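You operate a simulated robot arm through the tools that you are given. There is no shell and no other tool. Be economical: measure what you need, move in short steps, check, and stop when the job is done.

You run a simulated robot arm. Do the job below in one go: nothing can be reset, and whatever is moved stays where it is left.

TASK
Pull-test the red wire's crimp at the load for its size, then sort it.
Fine: the chart gives the load; one pull; HELD to the green tray, SLIPPED to the orange.
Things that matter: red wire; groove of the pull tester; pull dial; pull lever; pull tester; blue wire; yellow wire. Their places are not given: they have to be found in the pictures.

Only the result counts: the job must be done as asked and must still hold three seconds after the hand-in. Knocking over, shifting, dropping, spilling or breaking anything else fails it.

THE ROBOT
A 6-joint arm with a two-finger parallel gripper, fixed in place. Base frame: the origin is at the foot of the arm, x ahead of it, y to its left, z up; the work surface is at about z = 792. Units: mm, rad, N and s.
With the tool pointing down near the work surface it reaches from about 240 to 640 mm from the base axis. Its first joint turns from -1.152 to 1.152 rad. Payload 2.7 kg.
Tool frame: the origin (TCP) lies between the finger pads and is the grasp point; the fingertips stand 23 mm ahead of it; z points along the fingers, y is the line along which they close. Largest opening 94 mm; finger width 38, thickness 10; the body of the gripper, 54 by 96 mm, starts 39 mm behind the TCP.
Orientation is that of the tool frame in the base frame, as [roll, pitch, yaw] about the fixed x, y, z axes, in that order (R = Rz(yaw) Ry(pitch) Rx(roll)). With the fingers straight down and closing along the base's y, the tool's x points along the base's -x, its y along +y and its z along -z.

THE INTERFACE
- The arm moves only by the tool send_rows. Its argument "motion" is a list that holds one entry, the list of rows, each a list of 7 numbers: the turn, a rotation vector about the base's x, y, z in units of 45 degrees (1.0 is 45 degrees), then the shift along the base's x, y, z in units of 400 mm (1.0 is 400 mm), then the finger opening in mm, from 0 to 94. In form: [[[rx, ry, rz, tx, ty, tz, grip], ...]]. A call has 1 to 12 rows; each row is the pose to reach, as a shift and turn from the pose commanded when the call began. A call with a number of a shift or a turn outside -1 to 1 is refused whole. Each row takes 0.2 s and may step no farther than 50 mm and 0.15 rad from the row before; otherwise, or with a gripper value out of range, the whole call is refused. Where a pose cannot be reached the arm comes as near as it can. A force on the tool above 40 N (or 10 N above the force at the start of the call, whichever is more), or a blocked arm, ends the call early, and 0.2 s more pass. Each finger travels about 45 mm/s and halts on what it meets, pressing with about 23 N; the grip force reading is that of the motor and also rises with nothing between the fingers. The clock runs only during rows and for 0.2 s after the last one: add rows that repeat a pose to give the fingers time. The reply holds the time, the measured pose of the TCP, the force on the tool along the base axes, the opening and the grip force, in the units named above and with some noise.
- Cameras (640 x 400 px; columns grow to the right, rows downward): "scene" is fixed at [72.8, -433.8, 1398]; the picture's right is [0.77, -0.64, 0.00], its down [-0.41, -0.49, -0.77] and it looks along [0.49, 0.59, -0.64] (base axes); focal length 343 px, centre (320, 200). "wrist" rides on the gripper at [-39, 0, -44] in the tool frame; the picture's right is [0.00, -1.00, 0.00], its down [0.97, 0.00, -0.24] and it looks along [0.24, 0.00, 0.97] (tool axes); focal length 218 px, centre (320, 200).
- camera(camera): a new picture of that camera. No time passes.
- pixel_to_xyz(camera, pixels): for up to 12 pixels [column, row] of the newest picture of that camera ("zoom" is the newest enlarged one), the place [x, y, z] in the base frame of the surface seen there, good to about 3 mm. No time passes.
- enlarge(camera, box): a new picture of the part [left, top, right, bottom] of that camera's present view, enlarged. No time passes.
- job_done(): hands the job in; it is judged then, once.

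Go step by step. Measure first, check grasps and placings, and put right what went wrong. The budget is 80 turns and 34 pictures, counting those below and the enlarged ones. Unless the task says otherwise, let go and move clear before handing in, and close with one line.

The tools are called after "Request:" by a JSON object that holds its "api" and its "payload". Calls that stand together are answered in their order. send_rows: Moves the arm, as the interface text tells. Its arguments: {"type":"object","properties":{"motion":{"type":"array","items":{"type":"array","items":{"type":"array","items":{"type":"number"}}}}},"required":["motion"]} The other tools are called the same way: camera (camera) takes a picture; pixel_to_xyz (camera, pixels) gives the place of the surface under pixels of a picture; enlarge (camera, box) takes an enlarged picture of a part of a camera's view; job_done () hands the job in.

At the start:

```text
clock: 0.0
position: [417.6, 55.1, 1140.3]
tcp_rot: [3.139, 0.002, -3.14]
ft_force: [-0.6, 0.0, 0.1]
width: 94.3
gripper_force: 0.1
```

scene: 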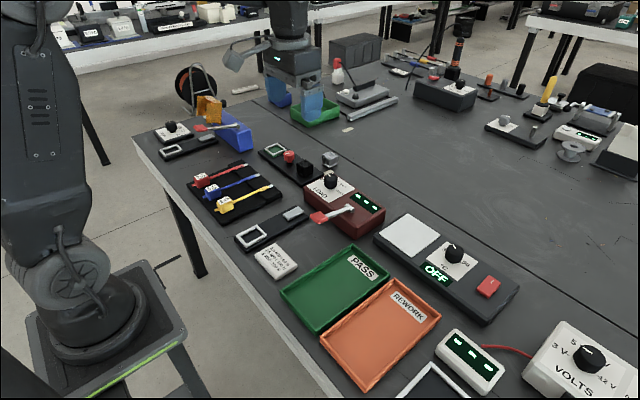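
wrist: 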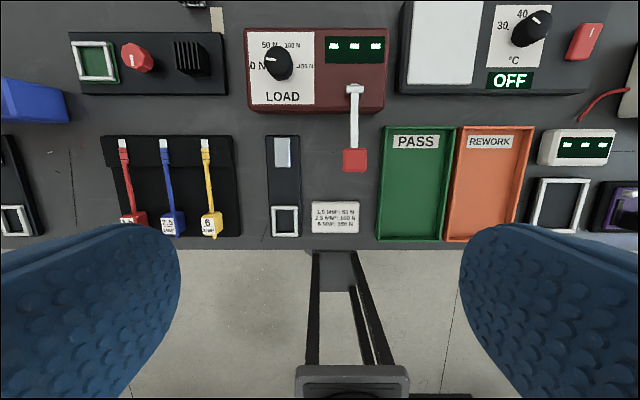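

The wrist view shows the wire rack (100-240, 140-235), the tester (245-385, 30-110), the groove block (265-300, 135-235), the chart (310-360, 200-235) and the trays. I'll enlarge the key areas.

Request:
{"api": "enlarge", "payload": {"camera": "wrist", "box": [230, 20, 400, 126]}}

Request:
{"api": "enlarge", "payload": {"camera": "wrist", "box": [260, 130, 370, 240]}}

Request:
{"api": "enlarge", "payload": {"camera": "wrist", "box": [95, 130, 245, 240]}}

Request:
{"api": "enlarge", "payload": {"camera": "scene", "box": [180, 130, 400, 270]}}

Request:
{"api": "pixel_to_xyz", "payload": {"camera": "wrist", "pixels": [[123, 145], [127, 180], [132, 222], [165, 222], [116, 200], [283, 152], [285, 220], [278, 62], [354, 90], [355, 160], [411, 190], [492, 190]]}}

```text
3.76 times, centred on (315, 73) of wrist
```

zoom: 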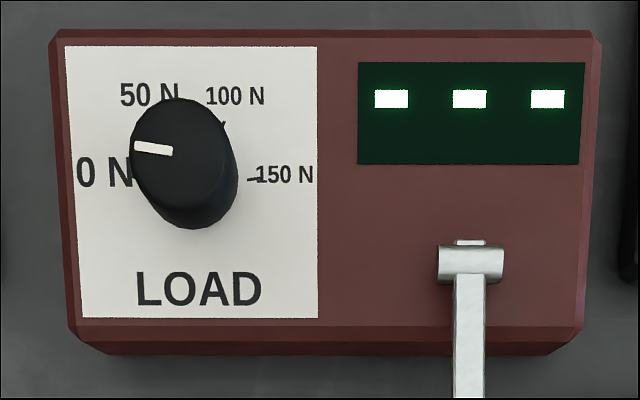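

```text
3.64 times, centred on (315, 185) of wrist
```

zoom: 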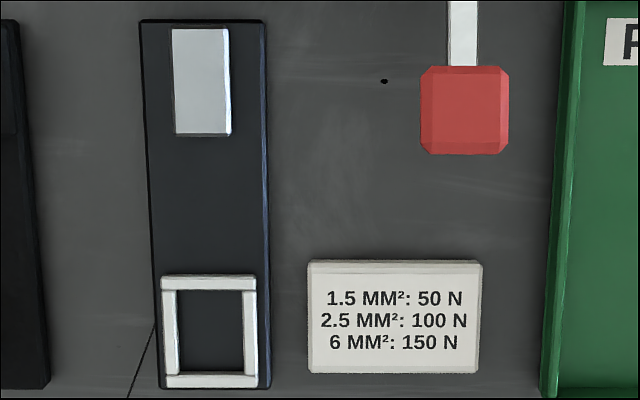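

```text
3.64 times, centred on (170, 185) of wrist
```

zoom: 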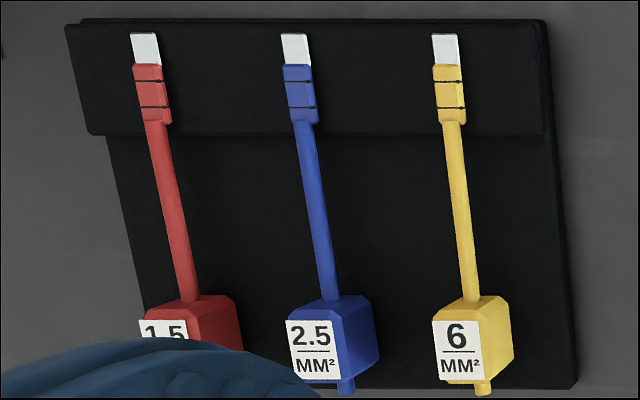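

```text
2.86 times, centred on (290, 200) of scene
```

zoom: 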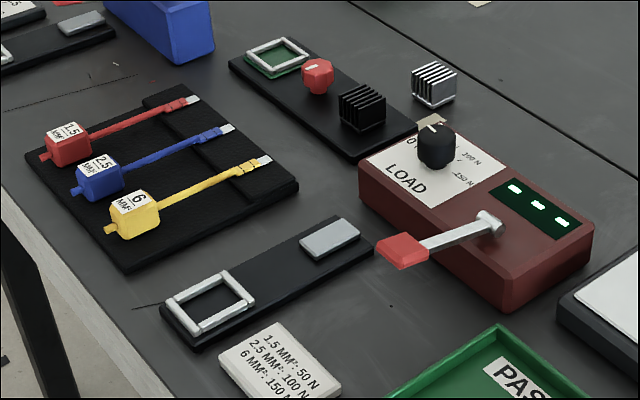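

```text
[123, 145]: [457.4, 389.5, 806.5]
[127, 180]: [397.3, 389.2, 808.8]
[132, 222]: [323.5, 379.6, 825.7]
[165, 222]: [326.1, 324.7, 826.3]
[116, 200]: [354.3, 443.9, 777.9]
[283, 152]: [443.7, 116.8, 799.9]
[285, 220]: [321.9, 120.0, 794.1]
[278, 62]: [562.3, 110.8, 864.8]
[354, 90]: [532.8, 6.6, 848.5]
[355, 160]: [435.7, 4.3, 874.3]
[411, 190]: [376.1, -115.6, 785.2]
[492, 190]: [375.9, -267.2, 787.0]
```

The chart reads 1.5 mm² = 50 N, the red tag reads 1.5, and the dial now points near 0 N. I'll move above the dial for a straight-down view.

Request:
{"api": "send_rows", "payload": {"motion": [[[0, 0, 0, 0.072, 0.028, -0.07, 94], [0, 0, 0, 0.144, 0.056, -0.14, 94], [0, 0, 0, 0.216, 0.084, -0.21, 94], [0, 0, 0, 0.288, 0.112, -0.28, 94], [0, 0, 0, 0.36, 0.14, -0.35, 94], [0, 0, 0, 0.36, 0.14, -0.35, 94]]]}}

Request:
{"api": "camera", "payload": {"camera": "wrist"}}

```text
clock: 1.4
position: [558.9, 109.6, 1001.6]
tcp_rot: [3.14, 0.003, -3.14]
ft_force: [0.0, -0.2, 0.3]
width: 94.0
gripper_force: 0.1
```

```text
27 pictures are left
```

wrist: 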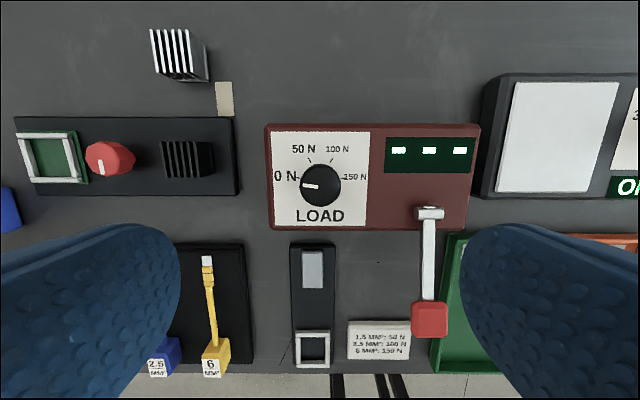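

The dial is at (320,185) with the white mark pointing left at 0 N. I'll enlarge it and measure the knob, panel and lever.

Request:
{"api": "enlarge", "payload": {"camera": "wrist", "box": [270, 130, 375, 230]}}

Request:
{"api": "pixel_to_xyz", "payload": {"camera": "wrist", "pixels": [[320, 185], [302, 185], [339, 185], [320, 168], [320, 203], [355, 210], [312, 268], [313, 345], [430, 213], [430, 320], [300, 265], [428, 270]]}}

```text
4.00 times, centred on (322, 180) of wrist
```

zoom: 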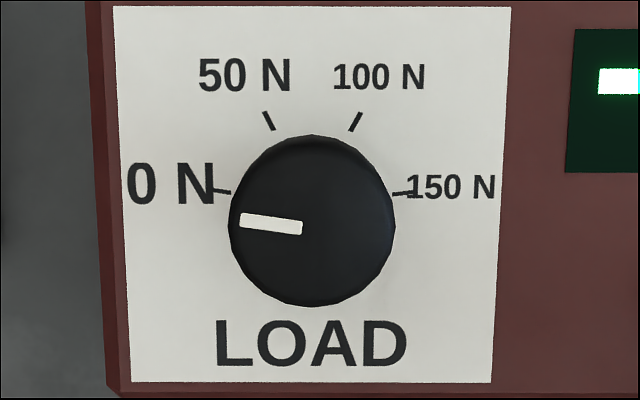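

```text
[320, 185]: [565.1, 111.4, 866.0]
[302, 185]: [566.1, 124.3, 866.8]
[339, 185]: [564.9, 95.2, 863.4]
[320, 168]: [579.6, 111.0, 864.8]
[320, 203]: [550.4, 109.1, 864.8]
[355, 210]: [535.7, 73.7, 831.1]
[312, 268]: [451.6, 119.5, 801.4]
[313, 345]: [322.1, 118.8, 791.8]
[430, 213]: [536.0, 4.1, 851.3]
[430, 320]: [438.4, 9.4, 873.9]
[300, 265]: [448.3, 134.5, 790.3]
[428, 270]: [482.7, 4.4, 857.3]
```

The knob centre is about (565,111), top z 865, panel z 831. I'll measure the tick positions to get the exact turn.

Request:
{"api": "pixel_to_xyz", "payload": {"camera": "zoom", "pixels": [[214, 189], [230, 192], [265, 113], [274, 129], [360, 113], [351, 130], [395, 194], [411, 191], [243, 220], [300, 228], [230, 225], [394, 225]]}}

Request:
{"api": "send_rows", "payload": {"motion": [[[0, 0, 0, 0.01, 0.004, -0.11, 94], [0, 0, 0, 0.014, 0.005, -0.22, 94], [0, 0, 0, 0.014, 0.005, -0.29, 94], [0, 0, 0, 0.014, 0.005, -0.29, 94]]]}}

```text
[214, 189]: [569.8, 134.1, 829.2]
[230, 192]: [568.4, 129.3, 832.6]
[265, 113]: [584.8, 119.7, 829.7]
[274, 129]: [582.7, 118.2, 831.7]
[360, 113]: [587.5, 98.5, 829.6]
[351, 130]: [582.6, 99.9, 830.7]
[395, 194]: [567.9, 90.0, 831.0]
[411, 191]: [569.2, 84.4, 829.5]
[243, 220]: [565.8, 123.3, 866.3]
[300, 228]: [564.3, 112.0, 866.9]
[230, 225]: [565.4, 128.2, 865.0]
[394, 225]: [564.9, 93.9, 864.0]
```

```text
clock: 2.4
position: [565.8, 109.8, 881.3]
tcp_rot: [3.139, 0.003, -3.139]
ft_force: [0.2, 0.8, 0.1]
width: 94.0
gripper_force: 0.0
```

The 0 N and 50 N ticks are about 80° and 27° left of +x, so the turn is about 53° clockwise. Next I lower to z 860 and close.

Request:
{"api": "send_rows", "payload": {"motion": [[[0, 0, 0, 0, 0, -0.052, 94], [0, 0, 0, 0, 0, -0.052, 20], [0, 0, 0, 0, 0, -0.052, 20], [0, 0, 0, 0, 0, -0.052, 20], [0, 0, 0, 0, 0, -0.052, 20], [0, 0, 0, 0, 0, -0.052, 20], [0, 0, 0, 0, 0, -0.052, 20]]]}}

```text
clock: 4.0
position: [565.9, 109.5, 861.9]
tcp_rot: [3.14, 0.003, -3.139]
ft_force: [0.0, 2.2, -2.1]
width: 35.9
gripper_force: 44.7
```

The knob is gripped at 35.9 mm wide. I'll turn it clockwise about 53°, in two calls.

Request:
{"api": "send_rows", "payload": {"motion": [[[0, 0, -0.15, 0, 0, 0, 20], [0, 0, -0.3, 0, 0, 0, 20], [0, 0, -0.45, 0, 0, 0, 20], [0, 0, -0.6, 0, 0, 0, 20], [0, 0, -0.6, 0, 0, 0, 20]]]}}

Request:
{"api": "send_rows", "payload": {"motion": [[[0, 0, -0.15, 0, 0, 0, 20], [0, 0, -0.3, 0, 0, 0, 20], [0, 0, -0.45, 0, 0, 0, 20], [0, 0, -0.585, 0, 0, 0, 20], [0, 0, -0.585, 0, 0, 0, 20]]]}}

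```text
clock: 5.2
position: [566.4, 109.3, 861.2]
tcp_rot: [-3.141, 0.0, 2.67]
ft_force: [-13.6, -12.9, 2.6]
width: 35.6
gripper_force: 45.1
```

```text
clock: 6.4
position: [565.0, 108.7, 862.3]
tcp_rot: [-3.139, 0.0, 2.21]
ft_force: [-11.3, -22.8, -15.3]
width: 35.9
gripper_force: 45.1
```

Yaw is 2.21, so the tool turned 53.3°. I'll open, rise, turn back and look.

Request:
{"api": "send_rows", "payload": {"motion": [[[0, 0, 0, 0, 0, 0, 94], [0, 0, 0, 0, 0, 0, 94], [0, 0, 0, 0, 0, 0, 94], [0, 0, 0, 0, 0, 0, 94], [0, 0, 0, 0, 0, 0.1, 94], [0, 0, 0, 0, 0, 0.2, 94], [0, 0, 0.15, 0, 0, 0.3, 94], [0, 0, 0.3, 0, 0, 0.35, 94], [0, 0, 0.45, 0, 0, 0.35, 94], [0, 0, 0.6, 0, 0, 0.35, 94]]]}}

Request:
{"api": "send_rows", "payload": {"motion": [[[0, 0, 0.15, 0, 0, 0, 94], [0, 0, 0.3, 0, 0, 0, 94], [0, 0, 0.45, 0, 0, 0, 94], [0, 0, 0.585, 0, 0, 0, 94], [0, 0, 0.585, 0, 0, 0, 94]]]}}

Request:
{"api": "enlarge", "payload": {"camera": "wrist", "box": [270, 130, 375, 230]}}

```text
clock: 8.6
position: [565.4, 112.4, 1001.9]
tcp_rot: [3.138, 0.002, 2.687]
ft_force: [0.3, -0.1, -0.6]
width: 94.2
gripper_force: 0.0
```

```text
clock: 9.8
position: [565.9, 112.4, 1001.5]
tcp_rot: [3.139, 0.001, -3.139]
ft_force: [-0.4, 0.1, -0.2]
width: 93.7
gripper_force: 0.0
```

```text
4.00 times, centred on (322, 180) of wrist
```

zoom: 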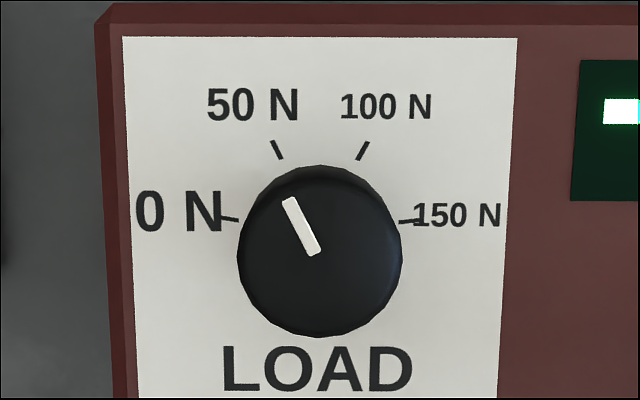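

The mark now points at 50 N (27° left of up). Now I'll move over the rack to inspect the red wire.

Request:
{"api": "send_rows", "payload": {"motion": [[[0, 0, 0, -0.066, 0.088, 0, 94], [0, 0, 0, -0.132, 0.176, 0, 94], [0, 0, 0, -0.198, 0.264, 0, 94], [0, 0, 0, -0.264, 0.352, 0, 94], [0, 0, 0, -0.33, 0.44, 0, 94], [0, 0, 0, -0.396, 0.528, 0, 94], [0, 0, 0, -0.44, 0.6, 0, 94], [0, 0, 0, -0.44, 0.64, 0, 94], [0, 0, 0, -0.44, 0.64, 0, 94]]]}}

Request:
{"api": "camera", "payload": {"camera": "wrist"}}

```text
clock: 11.8
position: [391.1, 365.9, 1004.8]
tcp_rot: [3.14, 0.002, -3.14]
ft_force: [1.2, 0.6, -0.3]
width: 93.7
gripper_force: 0.0
```

```text
24 pictures are left
```

wrist: 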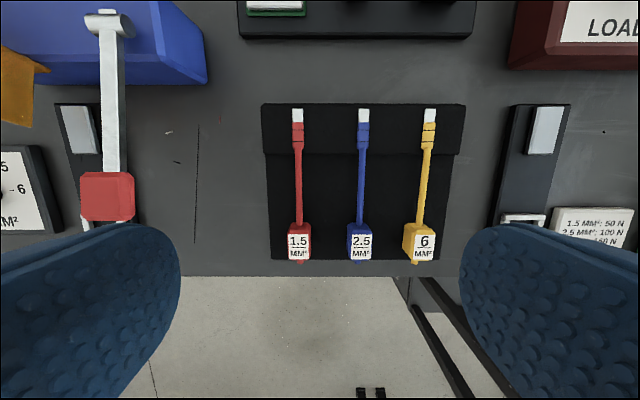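

The red wire runs from its tag (299,245) to its ferrule (297,115). I'll measure it and enlarge.

Request:
{"api": "enlarge", "payload": {"camera": "wrist", "box": [255, 95, 415, 270]}}

Request:
{"api": "pixel_to_xyz", "payload": {"camera": "wrist", "pixels": [[297, 115], [297, 135], [298, 160], [298, 190], [298, 215], [299, 228], [299, 245], [289, 245], [310, 245], [330, 190], [330, 130], [361, 240]]}}

Request:
{"api": "enlarge", "payload": {"camera": "scene", "box": [225, 190, 325, 260]}}

Request:
{"api": "pixel_to_xyz", "payload": {"camera": "zoom", "pixels": [[100, 310], [400, 130]]}}

```text
2.29 times, centred on (335, 182) of wrist
```

zoom: 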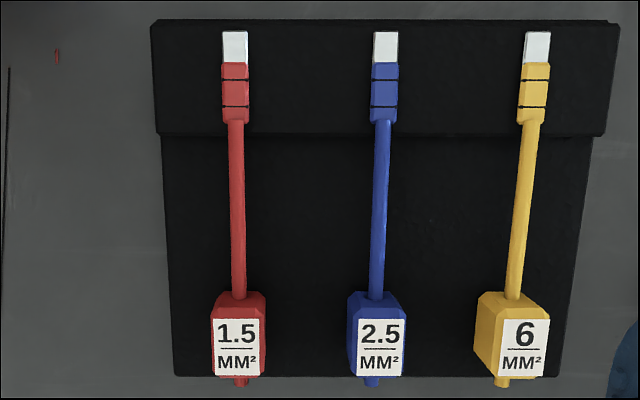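

```text
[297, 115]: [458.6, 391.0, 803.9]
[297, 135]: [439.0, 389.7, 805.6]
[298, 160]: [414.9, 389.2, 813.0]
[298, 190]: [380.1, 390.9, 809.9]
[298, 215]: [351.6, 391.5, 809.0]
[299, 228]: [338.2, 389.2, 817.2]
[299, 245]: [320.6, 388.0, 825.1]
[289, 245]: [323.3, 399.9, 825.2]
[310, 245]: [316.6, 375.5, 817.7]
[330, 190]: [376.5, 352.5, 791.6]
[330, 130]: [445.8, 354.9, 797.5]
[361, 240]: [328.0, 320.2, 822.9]
```

```text
5.71 times, centred on (275, 225) of scene
```

zoom: 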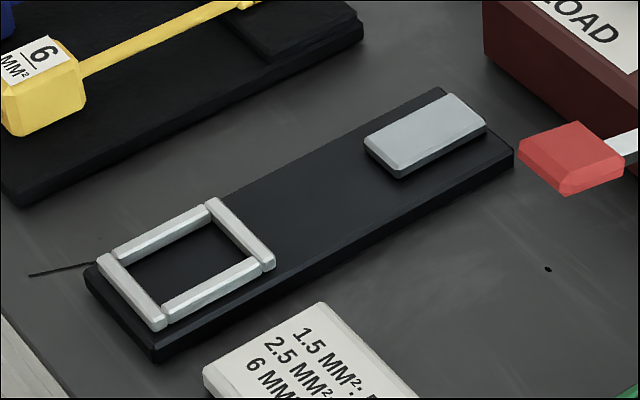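

```text
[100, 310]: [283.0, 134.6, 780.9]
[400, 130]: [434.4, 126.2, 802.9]
```

The red cube is at about (321,388), top z 825, roughly 25 mm wide; the ferrule lies on a step. I'll measure the groove fixture from closer up before grasping.

Request:
{"api": "send_rows", "payload": {"motion": [[[0, 0, 0, -0.01, -0.11, -0.02, 94], [0, 0, 0, -0.02, -0.22, -0.04, 94], [0, 0, 0, -0.03, -0.33, -0.06, 94], [0, 0, 0, -0.04, -0.44, -0.08, 94], [0, 0, 0, -0.05, -0.55, -0.1, 94], [0, 0, 0, -0.05, -0.62, -0.1, 94], [0, 0, 0, -0.05, -0.62, -0.1, 94]]]}}

Request:
{"api": "camera", "payload": {"camera": "wrist"}}

```text
clock: 13.4
position: [374.7, 118.2, 961.3]
tcp_rot: [3.14, 0.003, -3.141]
ft_force: [0.1, -0.5, -0.3]
width: 94.2
gripper_force: 0.0
```

```text
21 pictures are left
```

wrist: 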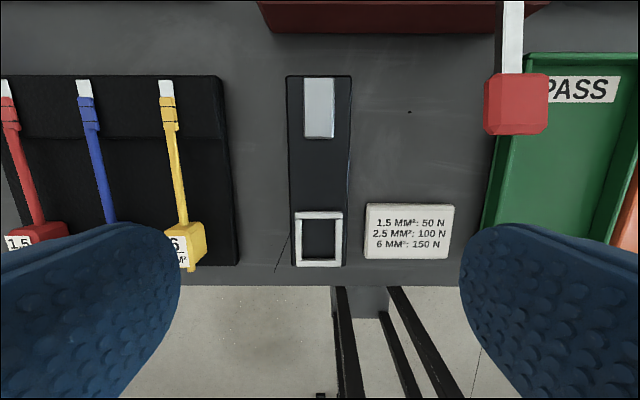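

Request:
{"api": "enlarge", "payload": {"camera": "wrist", "box": [270, 65, 370, 275]}}

Request:
{"api": "pixel_to_xyz", "payload": {"camera": "wrist", "pixels": [[320, 240], [298, 240], [340, 240], [319, 214], [319, 263], [302, 240], [336, 240], [320, 170], [320, 107], [305, 107], [333, 107], [319, 80]]}}

Request:
{"api": "pixel_to_xyz", "payload": {"camera": "wrist", "pixels": [[319, 220], [319, 257], [319, 136], [362, 180], [280, 200]]}}

```text
1.90 times, centred on (320, 170) of wrist
```

zoom: 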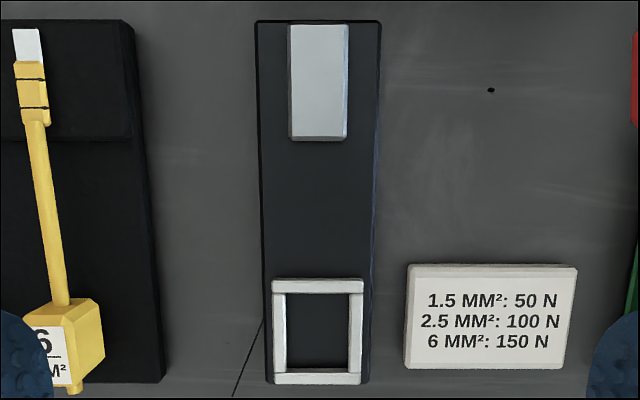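

```text
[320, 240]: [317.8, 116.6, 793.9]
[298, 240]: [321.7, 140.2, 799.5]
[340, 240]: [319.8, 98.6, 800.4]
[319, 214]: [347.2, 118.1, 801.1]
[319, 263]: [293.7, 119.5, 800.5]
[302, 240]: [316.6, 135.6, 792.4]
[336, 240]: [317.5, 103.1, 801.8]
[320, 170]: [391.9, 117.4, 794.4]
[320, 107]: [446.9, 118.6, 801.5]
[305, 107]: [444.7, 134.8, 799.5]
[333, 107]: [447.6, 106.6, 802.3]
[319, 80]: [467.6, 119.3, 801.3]
```

```text
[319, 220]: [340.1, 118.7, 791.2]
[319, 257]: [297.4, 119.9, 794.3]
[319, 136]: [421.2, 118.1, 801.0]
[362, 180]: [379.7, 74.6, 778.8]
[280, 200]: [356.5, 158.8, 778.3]
```

The frame's inner area is about x 297–342, y 103–134, centre (320,118.5), floor 793, rails 800.5; the plate is at 801. It matches the rack layout, so the placement is essentially a shift in y. I'll move over the red cube now.

Request:
{"api": "send_rows", "payload": {"motion": [[[0, 0, 0, -0.02, 0.11, 0, 94], [0, 0, 0, -0.04, 0.22, 0, 94], [0, 0, 0, -0.06, 0.33, -0.02, 80], [0, 0, 0, -0.08, 0.44, -0.06, 70], [0, 0, 0, -0.11, 0.55, -0.1, 60], [0, 0, 0, -0.135, 0.65, -0.14, 60], [0, 0, 0, -0.135, 0.675, -0.16, 60], [0, 0, 0, -0.135, 0.675, -0.16, 60]]]}}

Request:
{"api": "camera", "payload": {"camera": "wrist"}}

```text
clock: 15.2
position: [318.6, 389.3, 899.0]
tcp_rot: [3.14, 0.002, -3.141]
ft_force: [-0.2, 0.0, -0.1]
width: 59.9
gripper_force: 0.1
```

```text
19 pictures are left
```

wrist: 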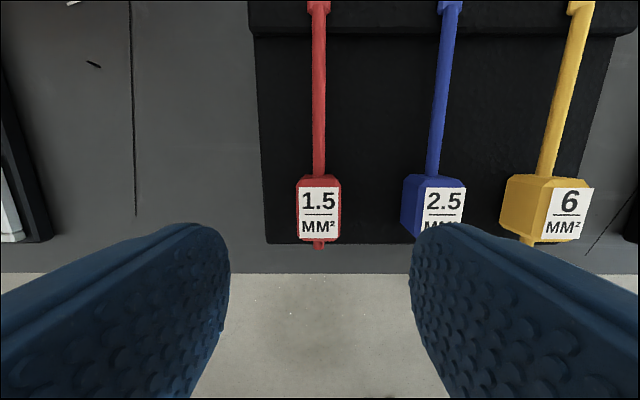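

Request:
{"api": "pixel_to_xyz", "payload": {"camera": "wrist", "pixels": [[319, 190], [319, 236], [319, 180], [319, 215], [299, 212], [340, 212], [318, 246], [319, 150], [340, 190], [319, 232], [280, 220], [410, 205]]}}

```text
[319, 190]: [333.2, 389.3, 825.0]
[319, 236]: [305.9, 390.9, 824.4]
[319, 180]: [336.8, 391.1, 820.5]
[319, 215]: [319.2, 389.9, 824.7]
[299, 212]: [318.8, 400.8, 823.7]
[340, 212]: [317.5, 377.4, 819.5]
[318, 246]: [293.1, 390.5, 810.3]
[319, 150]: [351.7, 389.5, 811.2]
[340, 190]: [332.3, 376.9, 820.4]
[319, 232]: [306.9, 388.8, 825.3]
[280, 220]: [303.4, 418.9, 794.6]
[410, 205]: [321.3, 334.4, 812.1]
```

The cube spans x 304–337, y 377–401, and the hand is centred over it. I'll lower 73 mm, keeping the tips above the rail height, and close.

Request:
{"api": "send_rows", "payload": {"motion": [[[0, 0, 0, 0, 0, -0.09, 60], [0, 0, 0, 0, 0, -0.15, 60], [0, 0, 0, 0, 0, -0.183, 60], [0, 0, 0, 0, 0, -0.183, 60], [0, 0, 0, 0, 0, -0.183, 15], [0, 0, 0, 0, 0, -0.183, 15], [0, 0, 0, 0, 0, -0.183, 15], [0, 0, 0, 0, 0, -0.183, 15], [0, 0, 0, 0, 0, -0.183, 15]]]}}

```text
clock: 17.2
position: [317.8, 389.8, 825.3]
tcp_rot: [3.14, 0.003, -3.138]
ft_force: [0.5, 0.1, 1.2]
width: 25.8
gripper_force: 23.3
```

The cube is held at 25.8 mm. I'll lift it slowly and check.

Request:
{"api": "send_rows", "payload": {"motion": [[[0, 0, 0, 0, 0, 0.04, 15], [0, 0, 0, 0, 0, 0.1, 15], [0, 0, 0, 0, 0, 0.17, 15], [0, 0, 0, 0, 0, 0.22, 15], [0, 0, 0, 0, 0, 0.22, 15]]]}}

Request:
{"api": "camera", "payload": {"camera": "wrist"}}

```text
clock: 18.4
position: [316.3, 390.5, 913.5]
tcp_rot: [3.14, 0.003, -3.139]
ft_force: [-0.7, 0.2, 0.2]
width: 25.7
gripper_force: 23.1
```

```text
18 pictures are left
```

wrist: 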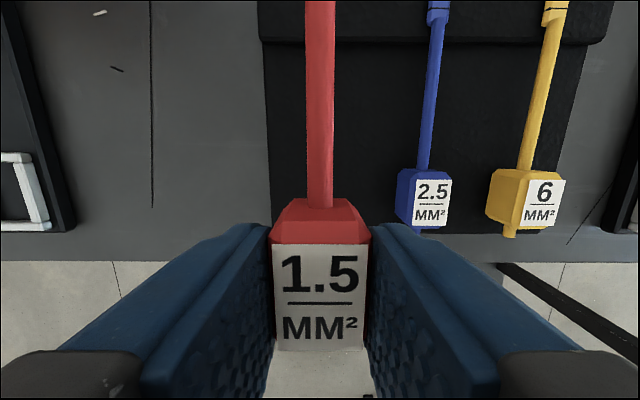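

The wire is held straight. I'll carry it to the groove at z≈913 (TCP target 317.5, 118.5).

Request:
{"api": "send_rows", "payload": {"motion": [[[0, 0, 0, 0, -0.09, 0, 15], [0, 0, 0, 0, -0.18, 0, 15], [0, 0, 0, 0, -0.27, 0, 15], [0, 0, 0, 0, -0.36, 0, 15], [0, 0, 0, 0.001, -0.45, 0, 15], [0, 0, 0, 0.002, -0.54, 0, 15], [0, 0, 0, 0.003, -0.62, 0, 15], [0, 0, 0, 0.003, -0.68, 0, 15], [0, 0, 0, 0.003, -0.68, 0, 15], [0, 0, 0, 0.003, -0.68, 0, 15]]]}}

Request:
{"api": "camera", "payload": {"camera": "wrist"}}

```text
clock: 20.6
position: [319.4, 117.5, 912.6]
tcp_rot: [-3.141, 0.003, -3.14]
ft_force: [0.1, -1.0, -0.3]
width: 25.6
gripper_force: 23.1
```

```text
17 pictures are left
```

wrist: 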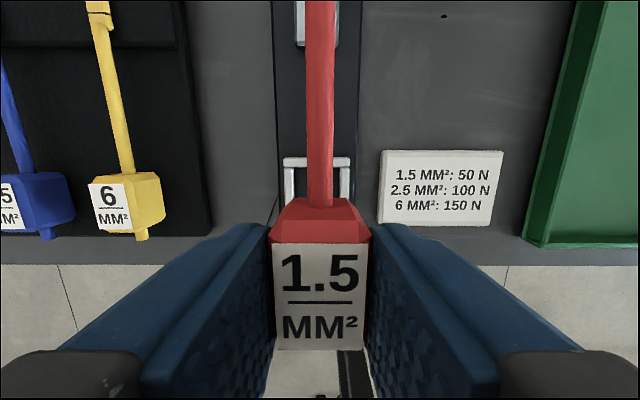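

The wire lines up over the frame (rails at columns 288 and 346). I'll check the rail and cube positions.

Request:
{"api": "pixel_to_xyz", "payload": {"camera": "wrist", "pixels": [[288, 180], [346, 180], [294, 161], [344, 161], [320, 250], [320, 330], [321, 150], [300, 30], [273, 280], [368, 280]]}}

```text
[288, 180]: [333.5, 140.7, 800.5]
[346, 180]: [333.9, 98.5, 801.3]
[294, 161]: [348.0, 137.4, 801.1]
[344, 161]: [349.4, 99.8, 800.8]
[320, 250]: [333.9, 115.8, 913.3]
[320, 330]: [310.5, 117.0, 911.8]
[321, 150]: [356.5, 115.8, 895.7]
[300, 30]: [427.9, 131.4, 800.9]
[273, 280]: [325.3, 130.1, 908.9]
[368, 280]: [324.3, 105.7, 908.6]
```

The frame centre is y≈119.3, so I'll shift y by +1.5 and lower to just above the floor.

Request:
{"api": "send_rows", "payload": {"motion": [[[0, 0, 0, -0.002, 0.004, -0.07, 15], [0, 0, 0, -0.002, 0.004, -0.14, 15], [0, 0, 0, -0.002, 0.004, -0.18, 15], [0, 0, 0, -0.002, 0.004, -0.2, 15], [0, 0, 0, -0.002, 0.004, -0.21, 15], [0, 0, 0, -0.002, 0.004, -0.21, 15]]]}}

```text
clock: 22.0
position: [318.0, 119.7, 829.6]
tcp_rot: [3.14, 0.0, -3.14]
ft_force: [-0.5, 0.6, -0.8]
width: 25.5
gripper_force: 23.4
```

Request:
{"api": "send_rows", "payload": {"motion": [[[0, 0, 0, 0, 0, -0.003, 15], [0, 0, 0, 0, 0, -0.006, 15], [0, 0, 0, 0, 0, -0.006, 15]]]}}

Request:
{"api": "camera", "payload": {"camera": "wrist"}}

Request:
{"api": "enlarge", "payload": {"camera": "scene", "box": [215, 180, 335, 260]}}

```text
clock: 22.8
position: [317.5, 119.2, 826.7]
tcp_rot: [3.14, 0.001, -3.14]
ft_force: [0.4, 0.0, -1.2]
width: 25.5
gripper_force: 23.2
```

```text
16 pictures are left
```

wrist: 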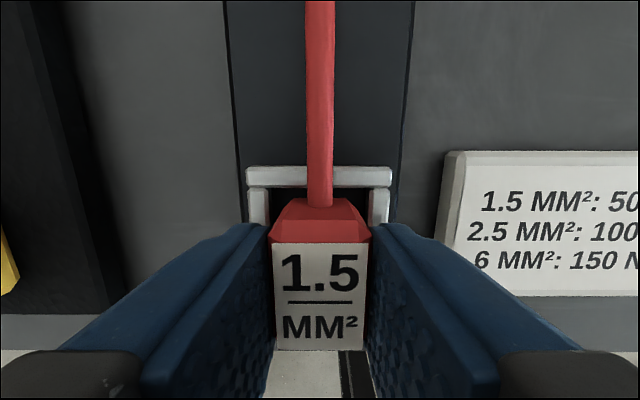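

```text
5.00 times, centred on (275, 220) of scene
```

zoom: 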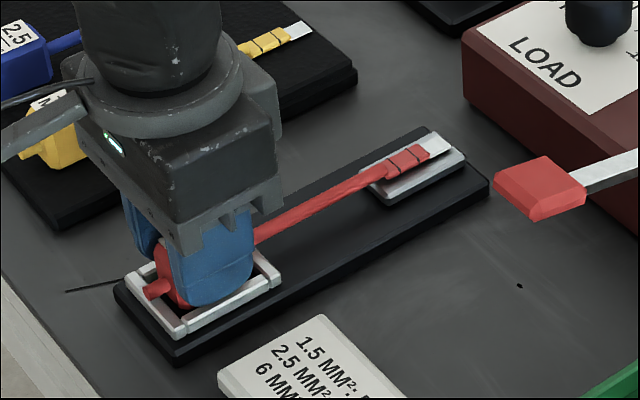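

The cube is inside the frame and the ferrule is over the plate. I'll ease down 1.5 mm, release and rise.

Request:
{"api": "send_rows", "payload": {"motion": [[[0, 0, 0, 0, 0, -0.004, 15], [0, 0, 0, 0, 0, -0.004, 15], [0, 0, 0, 0, 0, -0.004, 30], [0, 0, 0, 0, 0, -0.003, 45], [0, 0, 0, 0, 0, -0.003, 45], [0, 0, 0, 0, 0, 0.06, 45], [0, 0, 0, 0, 0, 0.16, 45], [0, 0, 0, 0, 0, 0.26, 45], [0, 0, 0, 0, 0, 0.32, 45], [0, 0, 0, 0, 0, 0.32, 45]]]}}

Request:
{"api": "enlarge", "payload": {"camera": "scene", "box": [215, 170, 395, 270]}}

Request:
{"api": "pixel_to_xyz", "payload": {"camera": "zoom", "pixels": [[372, 177], [335, 170], [410, 172], [450, 150], [505, 137], [375, 195]]}}

```text
clock: 25.0
position: [320.2, 117.9, 953.4]
tcp_rot: [3.14, 0.002, -3.14]
ft_force: [0.1, 0.1, 1.1]
width: 44.8
gripper_force: 0.0
```

```text
3.56 times, centred on (305, 220) of scene
```

zoom: 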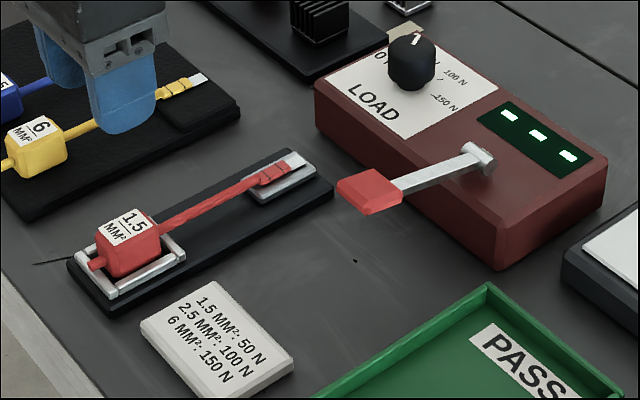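

```text
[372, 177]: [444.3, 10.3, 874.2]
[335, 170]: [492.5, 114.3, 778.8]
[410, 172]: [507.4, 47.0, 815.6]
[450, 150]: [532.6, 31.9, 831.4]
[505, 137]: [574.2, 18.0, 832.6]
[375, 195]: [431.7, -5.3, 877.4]
```

The wire is seated in the groove. Next I go over the lever's red handle at about (438,5,875) with closed fingers.

Request:
{"api": "send_rows", "payload": {"motion": [[[0, 0, 0, 0.073, -0.07, 0, 0], [0, 0, 0, 0.146, -0.14, 0, 0], [0, 0, 0, 0.219, -0.21, 0, 0], [0, 0, 0, 0.292, -0.281, 0, 0], [0, 0, 0, 0.292, -0.281, 0, 0]]]}}

Request:
{"api": "camera", "payload": {"camera": "wrist"}}

```text
clock: 26.2
position: [434.8, 7.5, 954.9]
tcp_rot: [3.14, 0.002, -3.14]
ft_force: [0.5, 0.1, 0.4]
width: 0.0
gripper_force: 22.9
```

```text
13 pictures are left
```

wrist: 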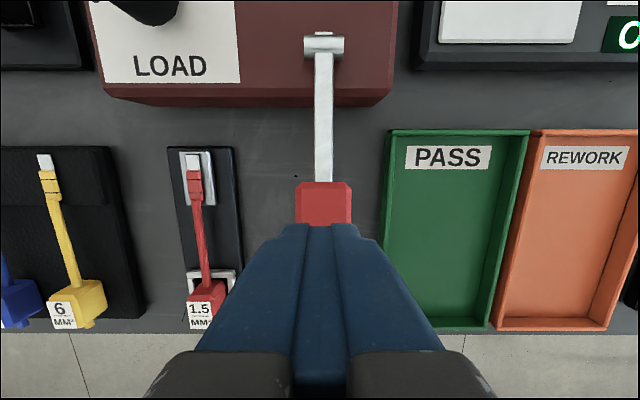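

The handle (323,200) is straight under the fingers. I'll descend in steps and push it down, watching the force.

Request:
{"api": "send_rows", "payload": {"motion": [[[0, 0, 0, 0.005, 0, -0.06, 0], [0, 0, 0, 0.005, 0, -0.11, 0], [0, 0, 0, 0.005, 0, -0.14, 0], [0, 0, 0, 0.005, 0, -0.16, 0], [0, 0, 0, 0.005, 0, -0.18, 0], [0, 0, 0, 0.005, 0, -0.2, 0], [0, 0, 0, 0.005, 0, -0.22, 0]]]}}

```text
clock: 27.8
position: [435.7, 7.1, 868.8]
tcp_rot: [3.14, 0.004, -3.14]
ft_force: [1.1, 0.8, 1.3]
width: 0.1
gripper_force: 23.2
```

The tips are at z 846 with little force, so the lever is moving. I'll continue down.

Request:
{"api": "send_rows", "payload": {"motion": [[[0, 0, 0, 0, 0, -0.02, 0], [0, 0, 0, 0, 0, -0.04, 0], [0, 0, 0, 0.005, 0, -0.06, 0], [0, 0, 0, 0.01, 0, -0.08, 0]]]}}

Request:
{"api": "enlarge", "payload": {"camera": "scene", "box": [270, 160, 420, 260]}}

```text
clock: 28.4
position: [436.2, 6.9, 858.0]
tcp_rot: [3.141, 0.001, -3.139]
ft_force: [-12.1, 1.2, 21.2]
width: 0.0
gripper_force: 23.4
stopped in row 3: the force on the tool passed its limit (the readings are from after the stop); the commanded pose is now the measured one
```

```text
4.00 times, centred on (345, 210) of scene
```

zoom: 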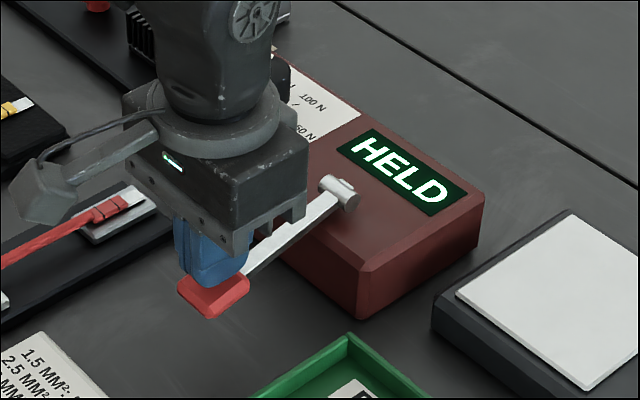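

The display reads HELD, so the wire goes to the green tray. I'll rise clear and look at the display and wire again.

Request:
{"api": "send_rows", "payload": {"motion": [[[0, 0, 0, 0, 0, 0.05, 0], [0, 0, 0, 0, 0, 0.15, 0], [0, 0, 0, 0, 0, 0.24, 0], [0, 0, 0, -0.07, 0.07, 0.24, 20], [0, 0, 0, -0.14, 0.14, 0.24, 45], [0, 0, 0, -0.21, 0.21, 0.24, 60], [0, 0, 0, -0.295, 0.28, 0.24, 60], [0, 0, 0, -0.295, 0.28, 0.24, 60]]]}}

Request:
{"api": "camera", "payload": {"camera": "wrist"}}

Request:
{"api": "enlarge", "payload": {"camera": "scene", "box": [215, 160, 445, 340]}}

```text
clock: 30.2
position: [318.6, 118.3, 948.4]
tcp_rot: [3.139, 0.003, -3.14]
ft_force: [-0.2, -0.9, 0.7]
width: 59.9
gripper_force: 0.1
```

```text
11 pictures are left
```

wrist: 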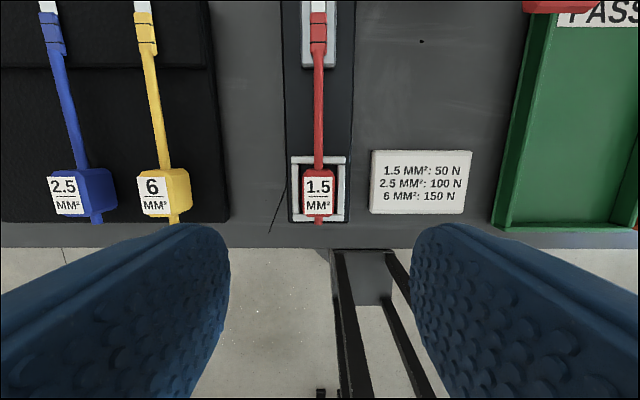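

```text
2.22 times, centred on (330, 250) of scene
```

zoom: 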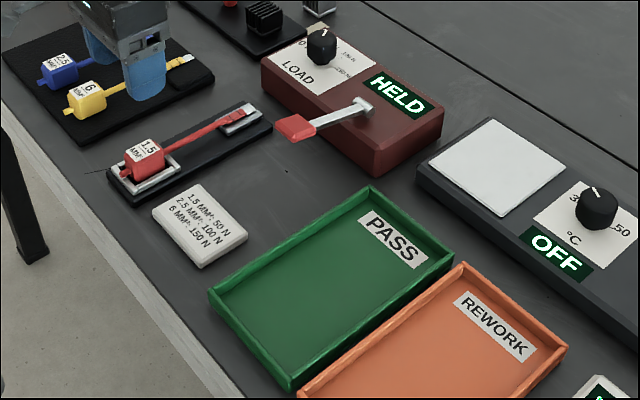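

HELD is still shown and the lever has sprung back. I'll measure the cube and the green tray.

Request:
{"api": "pixel_to_xyz", "payload": {"camera": "zoom", "pixels": [[370, 190], [452, 255], [290, 385], [212, 293], [365, 200], [440, 255], [290, 370], [225, 295], [330, 290], [405, 218], [330, 240], [365, 325]]}}

Request:
{"api": "pixel_to_xyz", "payload": {"camera": "wrist", "pixels": [[319, 190], [319, 180], [319, 208], [303, 190], [334, 190], [319, 130], [300, 130]]}}

```text
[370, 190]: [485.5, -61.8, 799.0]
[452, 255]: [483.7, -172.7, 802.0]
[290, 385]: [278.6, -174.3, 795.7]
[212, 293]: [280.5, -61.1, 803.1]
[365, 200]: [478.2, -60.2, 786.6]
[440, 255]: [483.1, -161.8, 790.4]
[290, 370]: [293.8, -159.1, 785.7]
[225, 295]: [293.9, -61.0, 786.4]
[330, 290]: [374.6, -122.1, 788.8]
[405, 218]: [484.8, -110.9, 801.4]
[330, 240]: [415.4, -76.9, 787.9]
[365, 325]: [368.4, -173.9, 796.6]
```

```text
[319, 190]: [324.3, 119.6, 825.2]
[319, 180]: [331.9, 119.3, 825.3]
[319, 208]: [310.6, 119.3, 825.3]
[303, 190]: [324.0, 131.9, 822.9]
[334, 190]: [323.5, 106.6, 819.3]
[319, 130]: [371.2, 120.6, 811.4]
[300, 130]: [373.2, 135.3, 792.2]
```

The tray is x 280–485, y −174…−61, floor ≈787, rim ≈801; the 173 mm wire fits lengthwise. I'll grasp the cube at TCP z≈827.

Request:
{"api": "send_rows", "payload": {"motion": [[[0, 0, 0, 0.004, 0.002, -0.1, 60], [0, 0, 0, 0.004, 0.002, -0.2, 50], [0, 0, 0, 0.004, 0.002, -0.27, 45], [0, 0, 0, 0.004, 0.002, -0.304, 45], [0, 0, 0, 0.004, 0.002, -0.304, 45], [0, 0, 0, 0.004, 0.002, -0.304, 15], [0, 0, 0, 0.004, 0.002, -0.304, 15], [0, 0, 0, 0.004, 0.002, -0.304, 15], [0, 0, 0, 0.004, 0.002, -0.304, 15]]]}}

```text
clock: 32.2
position: [320.9, 117.6, 828.3]
tcp_rot: [3.141, 0.005, -3.139]
ft_force: [-0.6, 0.5, -0.1]
width: 25.8
gripper_force: 23.1
```

Held at 25.8 mm. I'll lift 100 mm and carry it over the green tray, passing above the lever handle.

Request:
{"api": "send_rows", "payload": {"motion": [[[0, 0, 0, 0, 0, 0.04, 15], [0, 0, 0, 0, 0, 0.12, 15], [0, 0, 0, 0, 0, 0.22, 15], [0, 0, 0, 0, 0, 0.3, 15], [0, 0, 0, 0.002, -0.1, 0.3, 15], [0, 0, 0, 0.004, -0.2, 0.3, 15], [0, 0, 0, 0.006, -0.3, 0.3, 15], [0, 0, 0, 0.008, -0.4, 0.3, 15], [0, 0, 0, 0.008, -0.5, 0.3, 15], [0, 0, 0, 0.008, -0.588, 0.3, 15], [0, 0, 0, 0.008, -0.588, 0.3, 15]]]}}

Request:
{"api": "camera", "payload": {"camera": "wrist"}}

```text
clock: 34.6
position: [324.6, -116.8, 952.0]
tcp_rot: [3.141, 0.004, -3.138]
ft_force: [-0.1, 0.0, -0.7]
width: 25.8
gripper_force: 23.2
```

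```text
9 pictures are left
```

wrist: 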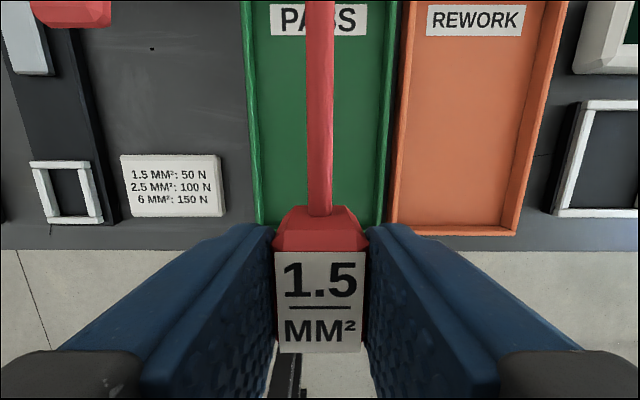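

The wire is held over the tray, centred. I'll lower to z≈825, then ease down.

Request:
{"api": "send_rows", "payload": {"motion": [[[0, 0, 0, 0, 0, -0.1, 15], [0, 0, 0, 0, 0, -0.2, 15], [0, 0, 0, 0, 0, -0.27, 15], [0, 0, 0, 0, 0, -0.3, 15], [0, 0, 0, 0, 0, -0.315, 15], [0, 0, 0, 0, 0, -0.32, 15], [0, 0, 0, 0, 0, -0.32, 15]]]}}

```text
clock: 36.2
position: [324.6, -115.0, 823.7]
tcp_rot: [3.14, 0.004, -3.14]
ft_force: [-0.3, -0.9, -0.8]
width: 25.7
gripper_force: 23.1
```

Request:
{"api": "send_rows", "payload": {"motion": [[[0, 0, 0, 0, 0, -0.003, 15], [0, 0, 0, 0, 0, -0.006, 15], [0, 0, 0, 0, 0, -0.006, 15]]]}}

Request:
{"api": "enlarge", "payload": {"camera": "scene", "box": [270, 230, 420, 340]}}

```text
clock: 37.0
position: [323.9, -116.1, 822.6]
tcp_rot: [3.139, 0.002, -3.141]
ft_force: [-0.1, -0.1, -1.2]
width: 25.6
gripper_force: 23.6
```

```text
3.64 times, centred on (345, 285) of scene
```

zoom: 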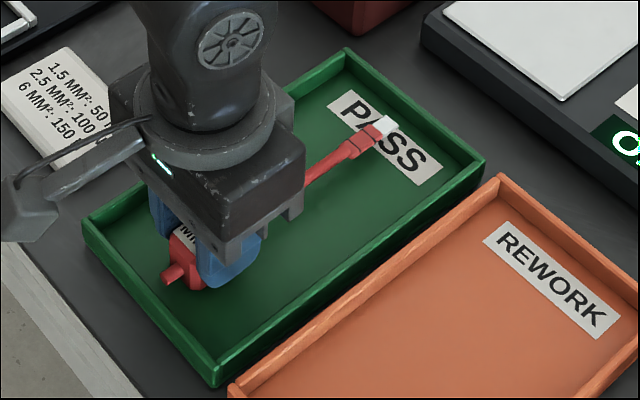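

The wire is inside the green tray just above the floor. I'll lower slightly more, then release and rise.

Request:
{"api": "send_rows", "payload": {"motion": [[[0, 0, 0, 0, 0, -0.003, 15], [0, 0, 0, 0, 0, -0.005, 15], [0, 0, 0, 0, 0, -0.005, 15]]]}}

Request:
{"api": "send_rows", "payload": {"motion": [[[0, 0, 0, 0, 0, 0, 30], [0, 0, 0, 0, 0, 0, 45], [0, 0, 0, 0, 0, 0, 45], [0, 0, 0, 0, 0, 0.06, 45], [0, 0, 0, 0, 0, 0.16, 45], [0, 0, 0, 0, 0, 0.26, 45], [0, 0, 0, 0, 0, 0.36, 45], [0, 0, 0, 0, 0, 0.4, 45]]]}}

Request:
{"api": "camera", "payload": {"camera": "wrist"}}

Request:
{"api": "camera", "payload": {"camera": "scene"}}

```text
clock: 37.8
position: [324.6, -115.6, 819.8]
tcp_rot: [-3.141, 0.007, -3.141]
ft_force: [-6.9, -4.4, 31.5]
width: 25.8
gripper_force: 23.2
```

```text
clock: 39.6
position: [322.8, -115.2, 979.8]
tcp_rot: [3.14, 0.004, -3.138]
ft_force: [-0.7, -0.1, 0.2]
width: 44.9
gripper_force: 0.2
```

```text
7 pictures are left
```

wrist: 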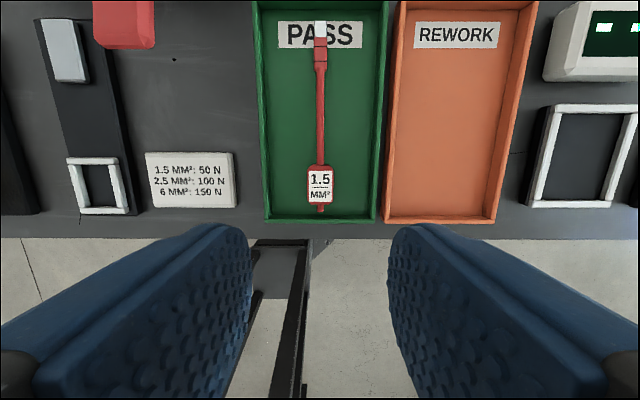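

```text
6 pictures are left
```

scene: 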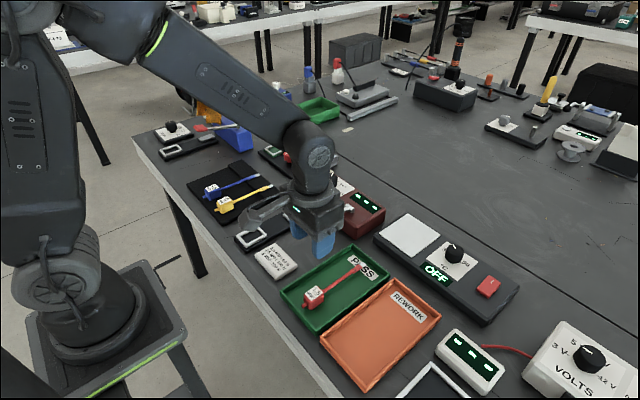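

The red wire lies flat inside the green PASS tray (320,120 in the wrist view). The hand is clear and nothing else has moved, so I'll hand in.

Request:
{"api": "job_done", "payload": {}}

```text
The job is handed in.
```

I pull-tested the red 1.5 mm² wire once at 50 N; the tester showed HELD, so I put it in the green PASS tray and handed the job in.
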